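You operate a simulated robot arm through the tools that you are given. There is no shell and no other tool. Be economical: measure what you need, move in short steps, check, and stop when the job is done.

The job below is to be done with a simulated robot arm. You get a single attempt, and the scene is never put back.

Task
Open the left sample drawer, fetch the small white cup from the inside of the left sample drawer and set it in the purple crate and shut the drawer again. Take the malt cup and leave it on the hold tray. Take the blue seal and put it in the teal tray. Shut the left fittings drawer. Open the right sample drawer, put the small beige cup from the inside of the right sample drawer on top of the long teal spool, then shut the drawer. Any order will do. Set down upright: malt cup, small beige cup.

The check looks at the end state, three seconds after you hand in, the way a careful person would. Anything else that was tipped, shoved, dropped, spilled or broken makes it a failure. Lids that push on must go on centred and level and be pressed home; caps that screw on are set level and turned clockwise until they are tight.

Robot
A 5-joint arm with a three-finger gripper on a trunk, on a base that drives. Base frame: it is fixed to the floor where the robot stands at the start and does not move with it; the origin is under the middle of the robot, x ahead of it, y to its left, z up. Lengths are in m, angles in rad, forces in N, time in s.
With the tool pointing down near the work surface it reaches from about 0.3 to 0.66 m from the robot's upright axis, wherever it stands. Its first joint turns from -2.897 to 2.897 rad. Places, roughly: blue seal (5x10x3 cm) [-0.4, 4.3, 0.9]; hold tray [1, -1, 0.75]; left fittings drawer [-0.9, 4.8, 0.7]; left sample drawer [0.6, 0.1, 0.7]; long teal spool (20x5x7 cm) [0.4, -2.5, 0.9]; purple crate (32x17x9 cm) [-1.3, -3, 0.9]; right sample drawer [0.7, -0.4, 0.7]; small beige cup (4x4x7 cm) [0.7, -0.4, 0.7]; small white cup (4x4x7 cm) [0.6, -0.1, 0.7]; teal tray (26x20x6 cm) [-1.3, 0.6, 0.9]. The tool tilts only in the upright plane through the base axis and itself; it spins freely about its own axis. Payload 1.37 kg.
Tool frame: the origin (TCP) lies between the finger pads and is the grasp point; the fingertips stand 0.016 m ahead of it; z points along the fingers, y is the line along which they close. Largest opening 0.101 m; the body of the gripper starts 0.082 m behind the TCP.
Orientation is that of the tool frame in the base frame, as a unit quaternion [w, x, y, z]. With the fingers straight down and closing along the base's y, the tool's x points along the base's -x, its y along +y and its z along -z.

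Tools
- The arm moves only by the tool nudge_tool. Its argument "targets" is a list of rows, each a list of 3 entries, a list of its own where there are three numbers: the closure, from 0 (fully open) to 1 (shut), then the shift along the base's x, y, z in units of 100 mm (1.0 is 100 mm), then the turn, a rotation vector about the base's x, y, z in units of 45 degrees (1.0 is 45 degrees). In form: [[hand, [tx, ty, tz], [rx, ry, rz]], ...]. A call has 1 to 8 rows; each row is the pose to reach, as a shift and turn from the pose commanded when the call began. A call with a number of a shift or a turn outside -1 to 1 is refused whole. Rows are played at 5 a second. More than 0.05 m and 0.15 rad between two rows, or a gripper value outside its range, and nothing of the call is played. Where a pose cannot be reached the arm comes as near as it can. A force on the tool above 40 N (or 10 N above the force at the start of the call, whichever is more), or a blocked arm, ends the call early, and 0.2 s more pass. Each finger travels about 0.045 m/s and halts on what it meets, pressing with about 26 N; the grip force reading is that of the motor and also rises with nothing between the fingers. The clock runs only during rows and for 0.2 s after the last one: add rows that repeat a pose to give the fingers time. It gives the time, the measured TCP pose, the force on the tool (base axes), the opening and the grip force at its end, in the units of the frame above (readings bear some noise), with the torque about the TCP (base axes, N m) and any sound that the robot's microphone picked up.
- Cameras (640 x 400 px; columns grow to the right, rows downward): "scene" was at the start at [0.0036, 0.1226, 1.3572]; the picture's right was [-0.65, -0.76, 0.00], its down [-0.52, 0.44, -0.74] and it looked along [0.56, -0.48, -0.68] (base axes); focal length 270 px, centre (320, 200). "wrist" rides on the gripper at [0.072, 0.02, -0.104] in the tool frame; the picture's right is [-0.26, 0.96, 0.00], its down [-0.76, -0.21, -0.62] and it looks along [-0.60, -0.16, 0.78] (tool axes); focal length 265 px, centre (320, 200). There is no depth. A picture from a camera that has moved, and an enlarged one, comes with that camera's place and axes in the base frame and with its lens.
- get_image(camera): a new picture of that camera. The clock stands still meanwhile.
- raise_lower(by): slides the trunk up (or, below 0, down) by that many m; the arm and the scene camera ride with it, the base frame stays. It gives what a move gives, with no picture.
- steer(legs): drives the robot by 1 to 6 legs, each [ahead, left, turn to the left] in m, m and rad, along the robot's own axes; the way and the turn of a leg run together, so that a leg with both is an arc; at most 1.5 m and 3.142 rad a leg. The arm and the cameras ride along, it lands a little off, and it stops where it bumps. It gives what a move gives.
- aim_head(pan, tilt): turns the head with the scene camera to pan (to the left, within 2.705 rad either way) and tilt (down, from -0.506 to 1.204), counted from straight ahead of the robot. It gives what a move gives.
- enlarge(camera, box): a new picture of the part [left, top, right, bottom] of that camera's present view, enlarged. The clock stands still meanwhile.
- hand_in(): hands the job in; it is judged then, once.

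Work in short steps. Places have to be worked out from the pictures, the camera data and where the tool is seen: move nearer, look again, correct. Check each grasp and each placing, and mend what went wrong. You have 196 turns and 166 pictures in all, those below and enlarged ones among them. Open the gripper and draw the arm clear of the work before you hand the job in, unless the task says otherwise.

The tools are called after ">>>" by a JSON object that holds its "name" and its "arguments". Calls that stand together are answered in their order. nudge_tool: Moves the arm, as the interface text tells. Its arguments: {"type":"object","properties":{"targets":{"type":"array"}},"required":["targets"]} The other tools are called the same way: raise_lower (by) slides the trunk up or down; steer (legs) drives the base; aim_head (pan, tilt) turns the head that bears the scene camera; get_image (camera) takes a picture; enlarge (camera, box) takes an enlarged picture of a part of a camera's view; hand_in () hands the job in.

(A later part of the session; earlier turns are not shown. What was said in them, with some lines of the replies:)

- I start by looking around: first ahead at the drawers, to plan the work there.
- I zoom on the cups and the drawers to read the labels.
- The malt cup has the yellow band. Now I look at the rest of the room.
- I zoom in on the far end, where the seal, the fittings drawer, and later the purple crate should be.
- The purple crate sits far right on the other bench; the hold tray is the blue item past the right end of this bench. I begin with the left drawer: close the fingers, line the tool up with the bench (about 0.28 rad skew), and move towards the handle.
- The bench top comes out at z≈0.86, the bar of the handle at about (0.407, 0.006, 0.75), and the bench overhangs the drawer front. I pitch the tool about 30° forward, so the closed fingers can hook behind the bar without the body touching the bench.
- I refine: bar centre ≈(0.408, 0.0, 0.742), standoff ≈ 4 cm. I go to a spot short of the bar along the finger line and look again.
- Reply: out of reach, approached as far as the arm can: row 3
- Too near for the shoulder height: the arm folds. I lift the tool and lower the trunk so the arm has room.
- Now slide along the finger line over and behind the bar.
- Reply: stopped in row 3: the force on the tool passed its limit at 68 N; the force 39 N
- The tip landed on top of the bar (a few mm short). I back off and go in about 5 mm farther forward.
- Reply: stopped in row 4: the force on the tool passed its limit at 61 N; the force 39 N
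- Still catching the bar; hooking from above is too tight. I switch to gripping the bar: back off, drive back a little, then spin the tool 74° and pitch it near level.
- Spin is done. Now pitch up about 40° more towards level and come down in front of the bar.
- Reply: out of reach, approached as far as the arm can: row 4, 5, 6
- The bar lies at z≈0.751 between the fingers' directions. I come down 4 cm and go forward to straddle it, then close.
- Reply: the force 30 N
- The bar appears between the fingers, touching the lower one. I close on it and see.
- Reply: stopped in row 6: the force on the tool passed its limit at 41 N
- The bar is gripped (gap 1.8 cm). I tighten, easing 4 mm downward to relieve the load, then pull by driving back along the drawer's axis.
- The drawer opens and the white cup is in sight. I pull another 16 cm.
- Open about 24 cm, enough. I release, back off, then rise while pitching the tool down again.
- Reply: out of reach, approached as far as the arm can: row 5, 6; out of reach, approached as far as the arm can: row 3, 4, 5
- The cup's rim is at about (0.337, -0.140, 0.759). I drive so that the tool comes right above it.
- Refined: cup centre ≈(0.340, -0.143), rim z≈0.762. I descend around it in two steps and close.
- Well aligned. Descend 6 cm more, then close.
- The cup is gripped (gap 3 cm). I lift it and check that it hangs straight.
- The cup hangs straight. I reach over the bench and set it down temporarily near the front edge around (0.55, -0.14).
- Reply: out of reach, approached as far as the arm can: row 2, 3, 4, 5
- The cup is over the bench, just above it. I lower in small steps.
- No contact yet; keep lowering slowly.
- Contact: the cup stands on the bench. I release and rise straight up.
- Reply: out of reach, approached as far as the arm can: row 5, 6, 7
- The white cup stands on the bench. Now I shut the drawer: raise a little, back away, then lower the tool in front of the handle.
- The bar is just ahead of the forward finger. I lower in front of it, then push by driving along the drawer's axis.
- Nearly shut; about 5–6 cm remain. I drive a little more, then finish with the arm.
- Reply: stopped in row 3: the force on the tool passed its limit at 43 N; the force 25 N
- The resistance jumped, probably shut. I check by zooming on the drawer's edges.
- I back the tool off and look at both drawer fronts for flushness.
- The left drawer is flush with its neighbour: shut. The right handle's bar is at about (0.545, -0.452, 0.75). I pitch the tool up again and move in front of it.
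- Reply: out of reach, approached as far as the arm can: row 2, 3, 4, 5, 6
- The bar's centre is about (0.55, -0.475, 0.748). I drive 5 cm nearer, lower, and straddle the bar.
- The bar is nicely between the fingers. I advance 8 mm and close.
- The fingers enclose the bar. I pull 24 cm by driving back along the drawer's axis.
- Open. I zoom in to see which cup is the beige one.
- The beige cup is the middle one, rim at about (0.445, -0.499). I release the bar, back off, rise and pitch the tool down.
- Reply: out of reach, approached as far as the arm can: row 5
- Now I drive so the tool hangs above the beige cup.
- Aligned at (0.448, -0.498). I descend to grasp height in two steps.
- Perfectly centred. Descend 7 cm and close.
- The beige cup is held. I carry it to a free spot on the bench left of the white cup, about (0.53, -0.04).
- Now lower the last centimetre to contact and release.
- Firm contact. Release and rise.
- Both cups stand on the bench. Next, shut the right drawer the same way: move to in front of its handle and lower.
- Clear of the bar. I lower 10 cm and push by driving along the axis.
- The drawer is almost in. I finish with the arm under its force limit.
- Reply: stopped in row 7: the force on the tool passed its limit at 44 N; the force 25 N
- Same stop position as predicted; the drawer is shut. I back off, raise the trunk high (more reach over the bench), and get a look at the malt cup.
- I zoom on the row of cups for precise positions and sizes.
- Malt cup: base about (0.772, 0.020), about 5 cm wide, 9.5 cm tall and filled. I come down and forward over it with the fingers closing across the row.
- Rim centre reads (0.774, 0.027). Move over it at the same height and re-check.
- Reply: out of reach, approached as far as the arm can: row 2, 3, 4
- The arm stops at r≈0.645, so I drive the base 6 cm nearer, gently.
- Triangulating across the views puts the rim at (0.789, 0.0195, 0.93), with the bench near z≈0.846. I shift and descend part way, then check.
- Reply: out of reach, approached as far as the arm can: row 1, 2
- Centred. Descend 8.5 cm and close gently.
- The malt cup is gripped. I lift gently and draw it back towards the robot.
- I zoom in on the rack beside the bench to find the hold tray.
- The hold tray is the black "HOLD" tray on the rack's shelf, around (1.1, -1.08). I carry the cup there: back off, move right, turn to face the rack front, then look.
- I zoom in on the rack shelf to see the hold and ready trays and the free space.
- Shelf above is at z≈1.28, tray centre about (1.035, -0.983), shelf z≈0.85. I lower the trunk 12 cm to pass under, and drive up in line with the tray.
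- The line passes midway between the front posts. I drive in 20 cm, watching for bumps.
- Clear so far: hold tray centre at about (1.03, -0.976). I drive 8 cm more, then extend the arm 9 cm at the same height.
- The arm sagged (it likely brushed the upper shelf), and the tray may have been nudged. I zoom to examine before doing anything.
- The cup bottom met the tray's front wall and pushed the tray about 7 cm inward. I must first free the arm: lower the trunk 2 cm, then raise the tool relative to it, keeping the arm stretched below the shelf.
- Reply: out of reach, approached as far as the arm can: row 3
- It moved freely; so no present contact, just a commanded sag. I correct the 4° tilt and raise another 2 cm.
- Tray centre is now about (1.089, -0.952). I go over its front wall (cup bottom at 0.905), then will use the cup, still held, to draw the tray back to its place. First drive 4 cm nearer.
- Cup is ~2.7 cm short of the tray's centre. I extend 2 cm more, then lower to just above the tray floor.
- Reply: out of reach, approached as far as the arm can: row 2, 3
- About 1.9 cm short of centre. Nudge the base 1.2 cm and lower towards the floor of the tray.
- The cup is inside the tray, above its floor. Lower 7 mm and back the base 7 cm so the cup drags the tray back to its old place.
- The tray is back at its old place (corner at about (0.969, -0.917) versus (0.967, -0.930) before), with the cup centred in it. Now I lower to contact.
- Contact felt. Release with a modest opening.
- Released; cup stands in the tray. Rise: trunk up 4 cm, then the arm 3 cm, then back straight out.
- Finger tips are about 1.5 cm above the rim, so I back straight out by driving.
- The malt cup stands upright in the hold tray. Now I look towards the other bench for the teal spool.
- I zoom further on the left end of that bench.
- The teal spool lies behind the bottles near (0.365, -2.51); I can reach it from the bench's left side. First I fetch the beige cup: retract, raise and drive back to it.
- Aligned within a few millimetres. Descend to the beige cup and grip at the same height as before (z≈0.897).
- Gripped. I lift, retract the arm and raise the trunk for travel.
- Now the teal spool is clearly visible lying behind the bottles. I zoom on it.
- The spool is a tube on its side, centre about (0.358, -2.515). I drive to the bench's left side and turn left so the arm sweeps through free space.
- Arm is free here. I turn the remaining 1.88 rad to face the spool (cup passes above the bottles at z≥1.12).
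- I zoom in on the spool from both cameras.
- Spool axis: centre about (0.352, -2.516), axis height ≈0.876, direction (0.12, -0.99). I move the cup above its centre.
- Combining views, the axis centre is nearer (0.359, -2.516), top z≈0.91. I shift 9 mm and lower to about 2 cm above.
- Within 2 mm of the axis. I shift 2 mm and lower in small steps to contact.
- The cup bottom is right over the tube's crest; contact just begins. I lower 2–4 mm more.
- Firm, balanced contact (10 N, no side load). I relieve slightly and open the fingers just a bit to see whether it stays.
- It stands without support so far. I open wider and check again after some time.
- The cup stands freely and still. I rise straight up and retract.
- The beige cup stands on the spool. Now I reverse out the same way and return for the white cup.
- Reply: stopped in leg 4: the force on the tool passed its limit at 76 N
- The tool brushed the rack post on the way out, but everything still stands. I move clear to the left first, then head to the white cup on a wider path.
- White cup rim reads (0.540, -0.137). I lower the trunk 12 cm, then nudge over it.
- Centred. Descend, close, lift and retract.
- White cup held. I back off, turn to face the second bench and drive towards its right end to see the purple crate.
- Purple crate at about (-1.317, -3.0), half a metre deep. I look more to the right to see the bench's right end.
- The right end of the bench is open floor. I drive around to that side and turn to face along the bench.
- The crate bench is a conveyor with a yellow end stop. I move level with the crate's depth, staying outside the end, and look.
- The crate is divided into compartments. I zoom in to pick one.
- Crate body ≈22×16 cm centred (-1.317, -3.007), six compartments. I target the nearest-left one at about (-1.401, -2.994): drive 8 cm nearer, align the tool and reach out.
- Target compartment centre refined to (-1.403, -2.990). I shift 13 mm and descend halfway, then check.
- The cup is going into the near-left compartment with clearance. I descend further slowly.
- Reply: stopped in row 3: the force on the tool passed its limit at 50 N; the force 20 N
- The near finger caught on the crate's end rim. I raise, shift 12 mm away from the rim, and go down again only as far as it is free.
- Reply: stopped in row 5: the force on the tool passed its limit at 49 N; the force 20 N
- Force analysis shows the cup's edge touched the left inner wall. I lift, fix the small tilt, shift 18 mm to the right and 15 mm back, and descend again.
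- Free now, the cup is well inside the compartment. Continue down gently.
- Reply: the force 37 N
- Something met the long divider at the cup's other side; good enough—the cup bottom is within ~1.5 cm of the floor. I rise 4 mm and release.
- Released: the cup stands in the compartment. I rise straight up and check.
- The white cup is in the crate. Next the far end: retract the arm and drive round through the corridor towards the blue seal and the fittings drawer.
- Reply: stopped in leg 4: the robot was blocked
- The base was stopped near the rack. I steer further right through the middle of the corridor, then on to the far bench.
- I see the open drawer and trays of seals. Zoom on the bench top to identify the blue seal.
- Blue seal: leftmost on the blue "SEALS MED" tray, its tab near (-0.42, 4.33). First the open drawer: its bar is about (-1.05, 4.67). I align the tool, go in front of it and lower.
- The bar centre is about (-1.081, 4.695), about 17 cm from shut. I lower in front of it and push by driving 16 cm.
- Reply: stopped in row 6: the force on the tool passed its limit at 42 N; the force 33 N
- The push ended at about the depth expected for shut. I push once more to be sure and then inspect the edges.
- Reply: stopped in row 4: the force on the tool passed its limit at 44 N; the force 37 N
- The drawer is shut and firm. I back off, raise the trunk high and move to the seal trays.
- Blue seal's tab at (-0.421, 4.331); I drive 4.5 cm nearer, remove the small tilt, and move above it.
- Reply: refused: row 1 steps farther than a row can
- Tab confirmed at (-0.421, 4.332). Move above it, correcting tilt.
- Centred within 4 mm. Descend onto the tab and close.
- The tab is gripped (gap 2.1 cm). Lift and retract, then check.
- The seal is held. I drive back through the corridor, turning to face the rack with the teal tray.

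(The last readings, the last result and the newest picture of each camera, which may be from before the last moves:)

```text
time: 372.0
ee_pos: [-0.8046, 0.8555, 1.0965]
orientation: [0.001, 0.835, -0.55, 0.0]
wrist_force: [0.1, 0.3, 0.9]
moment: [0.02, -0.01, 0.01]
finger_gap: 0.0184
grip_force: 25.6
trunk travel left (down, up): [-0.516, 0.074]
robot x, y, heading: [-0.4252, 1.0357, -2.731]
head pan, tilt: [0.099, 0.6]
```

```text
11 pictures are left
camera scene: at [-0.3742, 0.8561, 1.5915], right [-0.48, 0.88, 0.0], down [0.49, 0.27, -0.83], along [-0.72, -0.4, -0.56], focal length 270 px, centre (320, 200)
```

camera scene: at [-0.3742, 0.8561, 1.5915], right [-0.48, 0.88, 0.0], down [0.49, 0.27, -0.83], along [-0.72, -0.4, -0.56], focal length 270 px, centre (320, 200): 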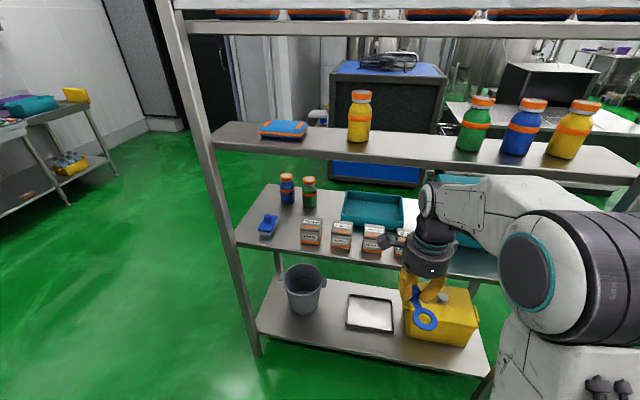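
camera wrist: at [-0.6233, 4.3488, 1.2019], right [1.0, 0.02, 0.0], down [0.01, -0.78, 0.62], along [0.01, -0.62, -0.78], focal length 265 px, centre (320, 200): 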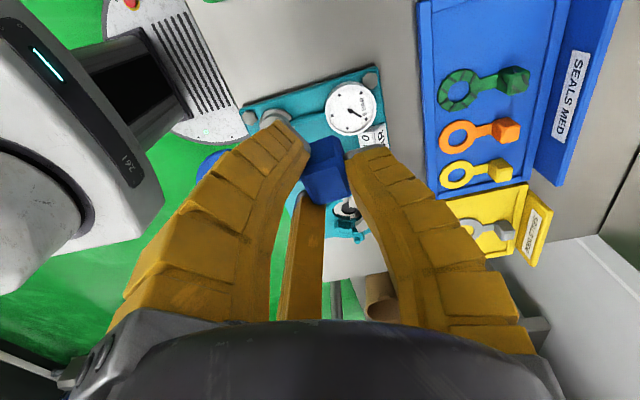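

The rack front is in clear view: tray centre ≈(-1.318, 0.595), small boxes stand at the front edge, and the upper shelf's underside is ≈1.24. I'll spin the seal sideways and pitch the tool 45° so that I can pass above the boxes. First the spin.

>>> {"name": "nudge_tool", "arguments": {"targets": [[0.9, [0, 0, 0], [0, 0, -0.18]], [0.9, [0, 0, 0], [0, 0, -0.36]], [0.9, [0, 0, 0], [0, 0, -0.54]], [0.9, [0, 0, 0], [0, 0, -0.72]], [0.9, [0, 0, 0], [0, 0, -0.9]], [0.9, [0, 0, 0], [0, 0, -1.0]]]}}

>>> {"name": "nudge_tool", "arguments": {"targets": [[0.9, [0, 0, 0], [0, 0, -0.18]], [0.9, [0, 0, 0], [0, 0, -0.36]], [0.9, [0, 0, 0], [0, 0, -0.54]], [0.9, [0, 0, 0], [0, 0, -0.72]], [0.9, [0, 0, 0], [0, 0, -0.9]], [0.9, [0, 0, 0], [0, 0, -1.0]]]}}

>>> {"name": "nudge_tool", "arguments": {"targets": [[0.9, [-0.15, -0.065, 0], [-0.072, 0.165, 0]], [0.9, [-0.3, -0.13, 0], [-0.144, 0.33, 0]], [0.9, [-0.5, -0.22, -0.05], [-0.216, 0.495, 0]], [0.9, [-0.7, -0.3, -0.1], [-0.29, 0.66, 0]], [0.9, [-0.85, -0.37, -0.2], [-0.36, 0.825, 0]], [0.9, [-0.92, -0.4, -0.3], [-0.399, 0.917, 0]]]}}

```text
time: 373.4
ee_pos: [-0.8041, 0.8557, 1.0944]
orientation: [0.001, -0.56, 0.829, 0.0]
wrist_force: [-1.0, 0.2, 0.0]
moment: [-0.01, 0.0, 0.0]
finger_gap: 0.0185
grip_force: 26.3
trunk travel left (down, up): [-0.516, 0.074]
robot x, y, heading: [-0.4219, 1.0354, -2.74]
head pan, tilt: [0.099, 0.6]
```

```text
time: 374.8
ee_pos: [-0.8235, 0.9098, 1.0966]
orientation: [0.0, -0.206, 0.979, 0.0]
wrist_force: [-0.4, -0.3, -0.7]
moment: [0.02, 0.0, 0.01]
finger_gap: 0.0187
grip_force: 25.8
out of reach, approached as far as the arm can: row 5, 6
trunk travel left (down, up): [-0.516, 0.074]
robot x, y, heading: [-0.4239, 1.0353, -2.737]
head pan, tilt: [0.099, 0.6]
```

```text
time: 376.2
ee_pos: [-0.9167, 0.8695, 1.0654]
orientation: [-0.38, -0.204, 0.902, -0.034]
wrist_force: [0.1, 0.2, -0.3]
moment: [0.03, 0.04, 0.04]
finger_gap: 0.0181
grip_force: 26.0
out of reach, approached as far as the arm can: row 1, 2, 3, 4, 5, 6
trunk travel left (down, up): [-0.516, 0.074]
robot x, y, heading: [-0.4178, 1.0359, -2.739]
head pan, tilt: [0.099, 0.6]
```

Pitched 45°, with the spin at its limit, which is fine. Now I extend radially to r≈0.70 and lower to entry height 1.02.

>>> {"name": "nudge_tool", "arguments": {"targets": [[0.9, [-0.3, -0.1, -0.1], [0, 0, 0]], [0.9, [-0.65, -0.215, -0.25], [0, 0, 0]], [0.9, [-1.0, -0.333, -0.4], [0, 0, 0]]]}}

>>> {"name": "nudge_tool", "arguments": {"targets": [[0.9, [-0.3, -0.1, 0], [0, 0, 0]], [0.9, [-0.6, -0.2, -0.05], [0, 0, 0]]]}}

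>>> {"name": "get_image", "arguments": {"camera": "scene"}}

```text
time: 377.0
ee_pos: [-1.0152, 0.8363, 1.0251]
orientation: [-0.379, -0.205, 0.902, -0.035]
wrist_force: [-0.6, 0.5, -0.3]
moment: [-0.01, -0.02, 0.02]
finger_gap: 0.0184
grip_force: 26.4
trunk travel left (down, up): [-0.516, 0.074]
robot x, y, heading: [-0.4217, 1.0346, -2.734]
head pan, tilt: [0.099, 0.6]
```

```text
time: 377.6
ee_pos: [-1.0758, 0.8163, 1.0201]
orientation: [-0.378, -0.205, 0.902, -0.035]
wrist_force: [0.2, -0.2, -0.1]
moment: [-0.01, -0.04, 0.0]
finger_gap: 0.0185
grip_force: 26.2
trunk travel left (down, up): [-0.516, 0.074]
robot x, y, heading: [-0.418, 1.0353, -2.736]
head pan, tilt: [0.099, 0.6]
```

```text
10 pictures are left
camera scene: at [-0.3751, 0.8559, 1.5915], right [-0.48, 0.88, 0.0], down [0.5, 0.27, -0.82], along [-0.72, -0.4, -0.57], focal length 270 px, centre (320, 200)
```

scene: 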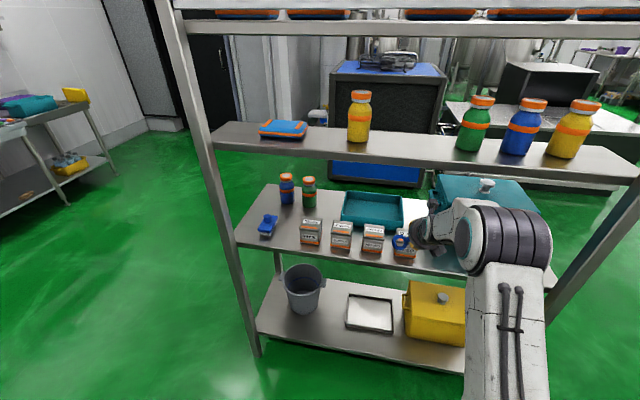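

The tool is level in front of the rack and low enough. I lower 1.5 cm, shift sideways, and drive in over the boxes part way.

>>> {"name": "nudge_tool", "arguments": {"targets": [[0.9, [0, 0, -0.08], [0, 0, 0]], [0.9, [0, 0, -0.13], [0, 0, 0]]]}}

>>> {"name": "steer", "arguments": {"legs": [[0, 0.078, 0], [0.15, 0, 0]]}}

>>> {"name": "enlarge", "arguments": {"camera": "scene", "box": [290, 150, 490, 290]}}

```text
time: 378.2
ee_pos: [-1.075, 0.8163, 1.0071]
orientation: [-0.379, -0.205, 0.902, -0.035]
wrist_force: [-1.0, 0.6, -0.2]
moment: [0.01, 0.02, 0.01]
finger_gap: 0.0182
grip_force: 25.7
trunk travel left (down, up): [-0.516, 0.074]
robot x, y, heading: [-0.4256, 1.0362, -2.731]
head pan, tilt: [0.099, 0.6]
```

```text
time: 380.2
ee_pos: [-1.1821, 0.6849, 1.0075]
orientation: [-0.379, -0.205, 0.902, -0.035]
wrist_force: [1.3, 0.7, 0.4]
moment: [0.02, 0.02, 0.0]
finger_gap: 0.0182
grip_force: 25.8
trunk travel left (down, up): [-0.516, 0.074]
robot x, y, heading: [-0.5245, 0.9041, -2.734]
head pan, tilt: [0.099, 0.6]
```

```text
2.86 times, centred on (390, 220) of scene
camera zoom: at [-0.4813, 0.7245, 1.5915], right [-0.48, 0.88, 0.0], down [0.5, 0.27, -0.82], along [-0.72, -0.4, -0.57], focal length 772 px, centre (120, 143)
```

zoom: 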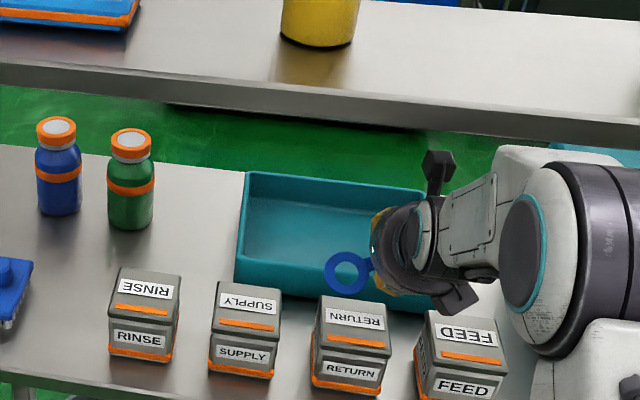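

Clear of everything. Tray centre (-1.30, 0.602). I drive the remaining 14 cm in.

>>> {"name": "steer", "arguments": {"legs": [[0.139, 0, 0]]}}

>>> {"name": "enlarge", "arguments": {"camera": "scene", "box": [290, 150, 490, 290]}}

```text
time: 381.3
ee_pos: [-1.2419, 0.6578, 0.9972]
orientation: [-0.366, -0.206, 0.907, -0.034]
wrist_force: [-0.1, 0.1, 0.0]
moment: [0.02, 0.02, 0.02]
finger_gap: 0.0182
grip_force: 25.7
trunk travel left (down, up): [-0.516, 0.074]
robot x, y, heading: [-0.6023, 0.8701, -2.735]
head pan, tilt: [0.099, 0.6]
stopped in leg 1: the robot was blocked; the commanded pose is now the measured one
```

```text
2.86 times, centred on (390, 220) of scene
camera zoom: at [-0.5476, 0.6954, 1.5917], right [-0.48, 0.88, 0.0], down [0.49, 0.27, -0.83], along [-0.73, -0.4, -0.56], focal length 772 px, centre (120, 143)
```

zoom: 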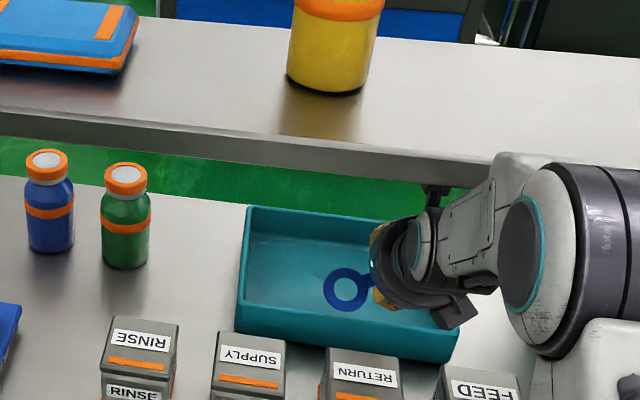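

The forearm touched the upper shelf's front edge. I back out, lower the trunk 12 cm, raise and stretch the arm so it runs lower, and try again.

>>> {"name": "steer", "arguments": {"legs": [[-0.21, 0, 0]]}}

>>> {"name": "raise_lower", "arguments": {"by": -0.12}}

>>> {"name": "nudge_tool", "arguments": {"targets": [[0.9, [-0.1, -0.03, 0.3], [0, 0, 0]], [0.9, [-0.3, -0.1, 0.6], [0, 0, 0]], [0.9, [-0.5, -0.165, 0.9], [0, 0, 0]], [0.9, [-0.65, -0.215, 1.0], [0, 0, 0]]]}}

>>> {"name": "nudge_tool", "arguments": {"targets": [[0.9, [0, 0, 0.15], [0, 0, 0]], [0.9, [0, 0, 0.3], [0, 0, 0]]]}}

```text
time: 382.9
ee_pos: [-1.053, 0.74, 0.9966]
orientation: [-0.365, -0.207, 0.907, -0.034]
wrist_force: [-0.5, -0.3, -1.1]
moment: [-0.02, 0.02, 0.02]
finger_gap: 0.0178
grip_force: 26.4
trunk travel left (down, up): [-0.516, 0.074]
robot x, y, heading: [-0.4045, 0.9548, -2.737]
head pan, tilt: [0.099, 0.6]
```

```text
time: 384.4
ee_pos: [-1.0534, 0.7388, 0.8749]
orientation: [-0.366, -0.206, 0.907, -0.034]
wrist_force: [-0.4, 0.4, -0.5]
moment: [-0.01, 0.02, -0.03]
finger_gap: 0.0176
grip_force: 25.8
trunk travel left (down, up): [-0.396, 0.194]
robot x, y, heading: [-0.4117, 0.954, -2.735]
head pan, tilt: [0.099, 0.6]
```

```text
time: 385.4
ee_pos: [-1.1193, 0.7174, 0.9754]
orientation: [-0.366, -0.205, 0.907, -0.033]
wrist_force: [-0.3, -0.4, 0.3]
moment: [0.01, -0.04, 0.01]
finger_gap: 0.0177
grip_force: 25.7
trunk travel left (down, up): [-0.396, 0.194]
robot x, y, heading: [-0.4105, 0.9546, -2.74]
head pan, tilt: [0.099, 0.6]
```

```text
time: 386.1
ee_pos: [-1.1192, 0.7177, 1.0058]
orientation: [-0.366, -0.206, 0.907, -0.033]
wrist_force: [-0.2, -0.1, -0.2]
moment: [-0.04, 0.02, 0.02]
finger_gap: 0.0176
grip_force: 25.7
trunk travel left (down, up): [-0.396, 0.194]
robot x, y, heading: [-0.4096, 0.9554, -2.737]
head pan, tilt: [0.099, 0.6]
```

Config is good (r=0.75, z=1.006). Drive in 21 cm.

>>> {"name": "steer", "arguments": {"legs": [[0.21, 0, 0]]}}

>>> {"name": "enlarge", "arguments": {"camera": "scene", "box": [290, 150, 490, 290]}}

```text
time: 387.7
ee_pos: [-1.3122, 0.6326, 1.0037]
orientation: [-0.364, -0.207, 0.907, -0.034]
wrist_force: [-0.5, 0.3, 0.1]
moment: [0.02, 0.02, -0.01]
finger_gap: 0.0174
grip_force: 26.0
trunk travel left (down, up): [-0.396, 0.194]
robot x, y, heading: [-0.6065, 0.8715, -2.738]
head pan, tilt: [0.099, 0.6]
```

```text
2.86 times, centred on (390, 220) of scene
camera zoom: at [-0.5534, 0.6931, 1.4715], right [-0.48, 0.87, 0.0], down [0.49, 0.27, -0.82], along [-0.72, -0.4, -0.57], focal length 772 px, centre (120, 143)
```

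zoom: 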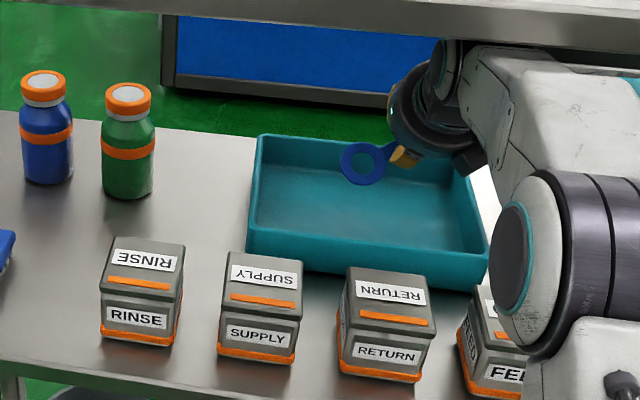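

The seal is over the tray. I lower about 9 cm and watch the force.

>>> {"name": "nudge_tool", "arguments": {"targets": [[0.9, [0, 0, -0.3], [0, 0, 0]], [0.9, [0, 0, -0.6], [0, 0, 0]], [0.9, [0, 0, -0.8], [0, 0, 0]], [0.9, [0, 0, -0.9], [0, 0, 0]]]}}

>>> {"name": "enlarge", "arguments": {"camera": "scene", "box": [290, 150, 490, 290]}}

```text
time: 388.7
ee_pos: [-1.3122, 0.6327, 0.9162]
orientation: [-0.367, -0.208, 0.906, -0.034]
wrist_force: [-0.6, 0.2, 0.6]
moment: [-0.01, -0.02, -0.04]
finger_gap: 0.0175
grip_force: 25.6
trunk travel left (down, up): [-0.396, 0.194]
robot x, y, heading: [-0.601, 0.8738, -2.732]
head pan, tilt: [0.099, 0.6]
```

```text
2.86 times, centred on (390, 220) of scene
camera zoom: at [-0.5527, 0.6934, 1.4716], right [-0.48, 0.87, 0.0], down [0.49, 0.27, -0.83], along [-0.72, -0.4, -0.56], focal length 772 px, centre (120, 143)
```

zoom: 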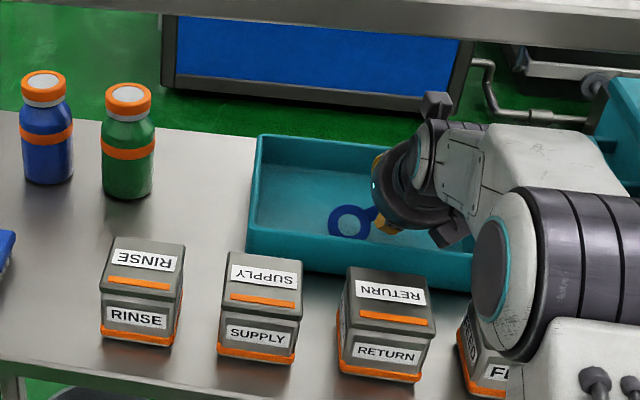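

The seal is well inside the tray. Lower up to 2.5 cm more until contact, then open.

>>> {"name": "nudge_tool", "arguments": {"targets": [[0.9, [0, 0, -0.06], [0, 0, 0]], [0.9, [0, 0, -0.12], [0, 0, 0]], [0.9, [0, 0, -0.17], [0, 0, 0]]]}}

>>> {"name": "nudge_tool", "arguments": {"targets": [[0.8, [0, 0, 0], [0, 0, 0]], [0.65, [0, 0, 0], [0, 0, 0]], [0.5, [0, 0, 0], [0, 0, 0]], [0.5, [0, 0, 0], [0, 0, 0]], [0.5, [0, 0, 0.1], [0, 0, 0]], [0.5, [0, 0, 0.4], [0, 0, 0]], [0.5, [0, 0, 0.8], [0, 0, 0]], [0.5, [0, 0, 1.0], [0, 0, 0]]]}}

>>> {"name": "enlarge", "arguments": {"camera": "scene", "box": [290, 150, 490, 290]}}

```text
time: 389.5
ee_pos: [-1.3139, 0.6368, 0.908]
orientation: [-0.373, -0.205, 0.904, -0.035]
wrist_force: [-6.4, 9.5, 27.3]
moment: [-0.12, -0.96, 0.09]
finger_gap: 0.0221
grip_force: 26.5
trunk travel left (down, up): [-0.396, 0.194]
robot x, y, heading: [-0.6006, 0.8712, -2.735]
head pan, tilt: [0.099, 0.6]
```

```text
time: 391.3
ee_pos: [-1.311, 0.6328, 0.999]
orientation: [-0.364, -0.207, 0.907, -0.034]
wrist_force: [0.6, -0.6, 0.8]
moment: [0.04, 0.01, 0.03]
finger_gap: 0.0544
grip_force: 2.9
trunk travel left (down, up): [-0.396, 0.194]
robot x, y, heading: [-0.6002, 0.8715, -2.732]
head pan, tilt: [0.099, 0.6]
```

```text
2.86 times, centred on (390, 220) of scene
camera zoom: at [-0.5526, 0.6933, 1.4715], right [-0.48, 0.87, 0.0], down [0.49, 0.27, -0.83], along [-0.72, -0.4, -0.56], focal length 772 px, centre (120, 143)
```

zoom: 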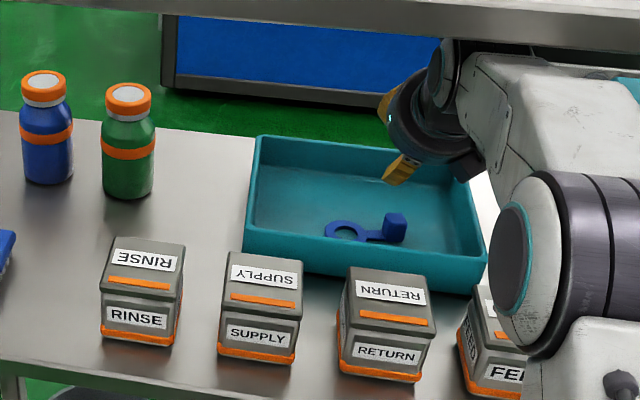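

The seal lies flat in the teal tray. I back straight out and use the remaining pictures to check drawers and cups.

>>> {"name": "steer", "arguments": {"legs": [[-0.27, 0, 0]]}}

>>> {"name": "aim_head", "arguments": {"pan": 1.75, "tilt": 0.35}}

>>> {"name": "get_image", "arguments": {"camera": "scene"}}

```text
time: 393.2
ee_pos: [-1.0628, 0.7403, 0.9978]
orientation: [-0.365, -0.207, 0.907, -0.034]
wrist_force: [0.0, -0.5, 0.0]
moment: [0.03, 0.01, 0.02]
finger_gap: 0.0542
grip_force: 3.0
trunk travel left (down, up): [-0.396, 0.194]
robot x, y, heading: [-0.3536, 0.9848, -2.73]
head pan, tilt: [0.099, 0.6]
```

```text
time: 394.9
ee_pos: [-1.0634, 0.7392, 0.9972]
orientation: [-0.365, -0.207, 0.907, -0.034]
wrist_force: [-0.2, 0.4, 0.2]
moment: [0.0, 0.0, 0.03]
finger_gap: 0.0544
grip_force: 3.0
trunk travel left (down, up): [-0.396, 0.194]
robot x, y, heading: [-0.3568, 0.9765, -2.733]
head pan, tilt: [1.751, 0.351]
```

```text
4 pictures are left
camera scene: at [-0.1762, 0.7656, 1.4943], right [-0.83, -0.55, 0.0], down [-0.19, 0.29, -0.94], along [0.52, -0.78, -0.34], focal length 270 px, centre (320, 200)
```

scene: 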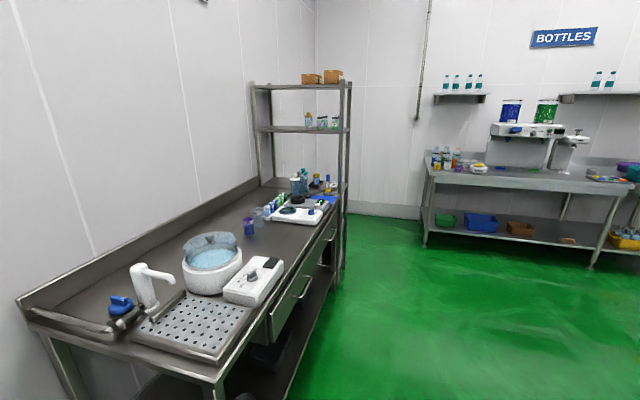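

Drawers look flush from the side. I zoom once on bench/rack and once on the spool area.

>>> {"name": "enlarge", "arguments": {"camera": "scene", "box": [200, 160, 370, 340]}}

>>> {"name": "enlarge", "arguments": {"camera": "scene", "box": [420, 130, 500, 190]}}

```text
2.22 times, centred on (285, 250) of scene
camera zoom: at [-0.1762, 0.7656, 1.4943], right [-0.83, -0.55, 0.0], down [-0.19, 0.29, -0.94], along [0.52, -0.78, -0.34], focal length 600 px, centre (398, 89)
```

zoom: 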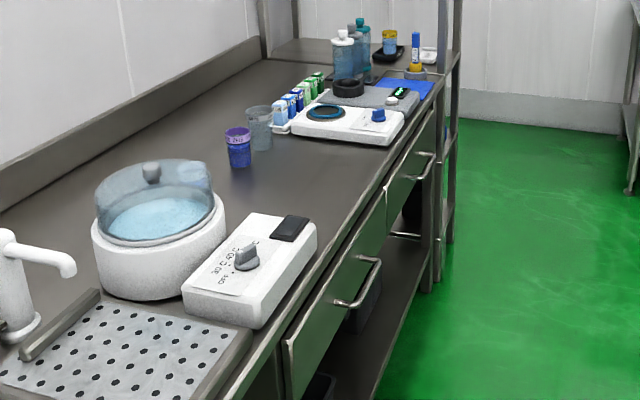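

```text
6.67 times, centred on (460, 160) of scene
camera zoom: at [-0.1762, 0.7656, 1.4943], right [-0.83, -0.55, 0.0], down [-0.19, 0.29, -0.94], along [0.52, -0.78, -0.34], focal length 1800 px, centre (-613, 467)
```

zoom: 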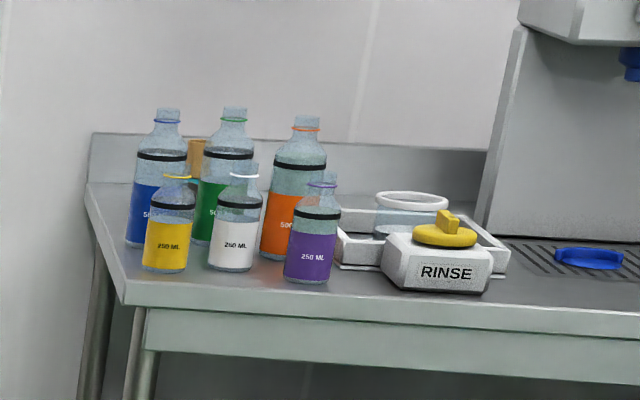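

Everything checks: the beige cup is upright on the spool, the malt cup upright in the hold tray, and the sample drawers are flush. The gripper is open and the arm clear, so I hand in.

>>> {"name": "hand_in", "arguments": {}}

```text
The job is handed in.
```

I did every step of the job and handed it in, but I disturbed a few things on the way and can't be sure the check will overlook them.

| Item | End state |
|---|---|
| Small white cup | Standing in a compartment of the purple crate |
| Malt cup | Upright on the hold tray |
| Blue seal | Lying flat in the teal tray |
| Small beige cup | Upright on the long teal spool |
| Left sample drawer | Shut, flush in the last picture |
| Right sample drawer | Shut, flush in the last picture |
| Left fittings drawer | Shut, no further movement on a second push |

- **Hold tray:** the malt cup pushed it about 7 cm inward. I drew it back to within about 1.5 cm of where it was.
- **Hold-tray rack:** the tool hit its front post once (76 N). The malt cup and the bottles on it stayed standing.
- **Rack with the teal tray:** the base bumped it once, and the forearm later touched its upper shelf edge. Nothing on its shelves looked moved afterwards, though I took no picture of it right after the base bump.
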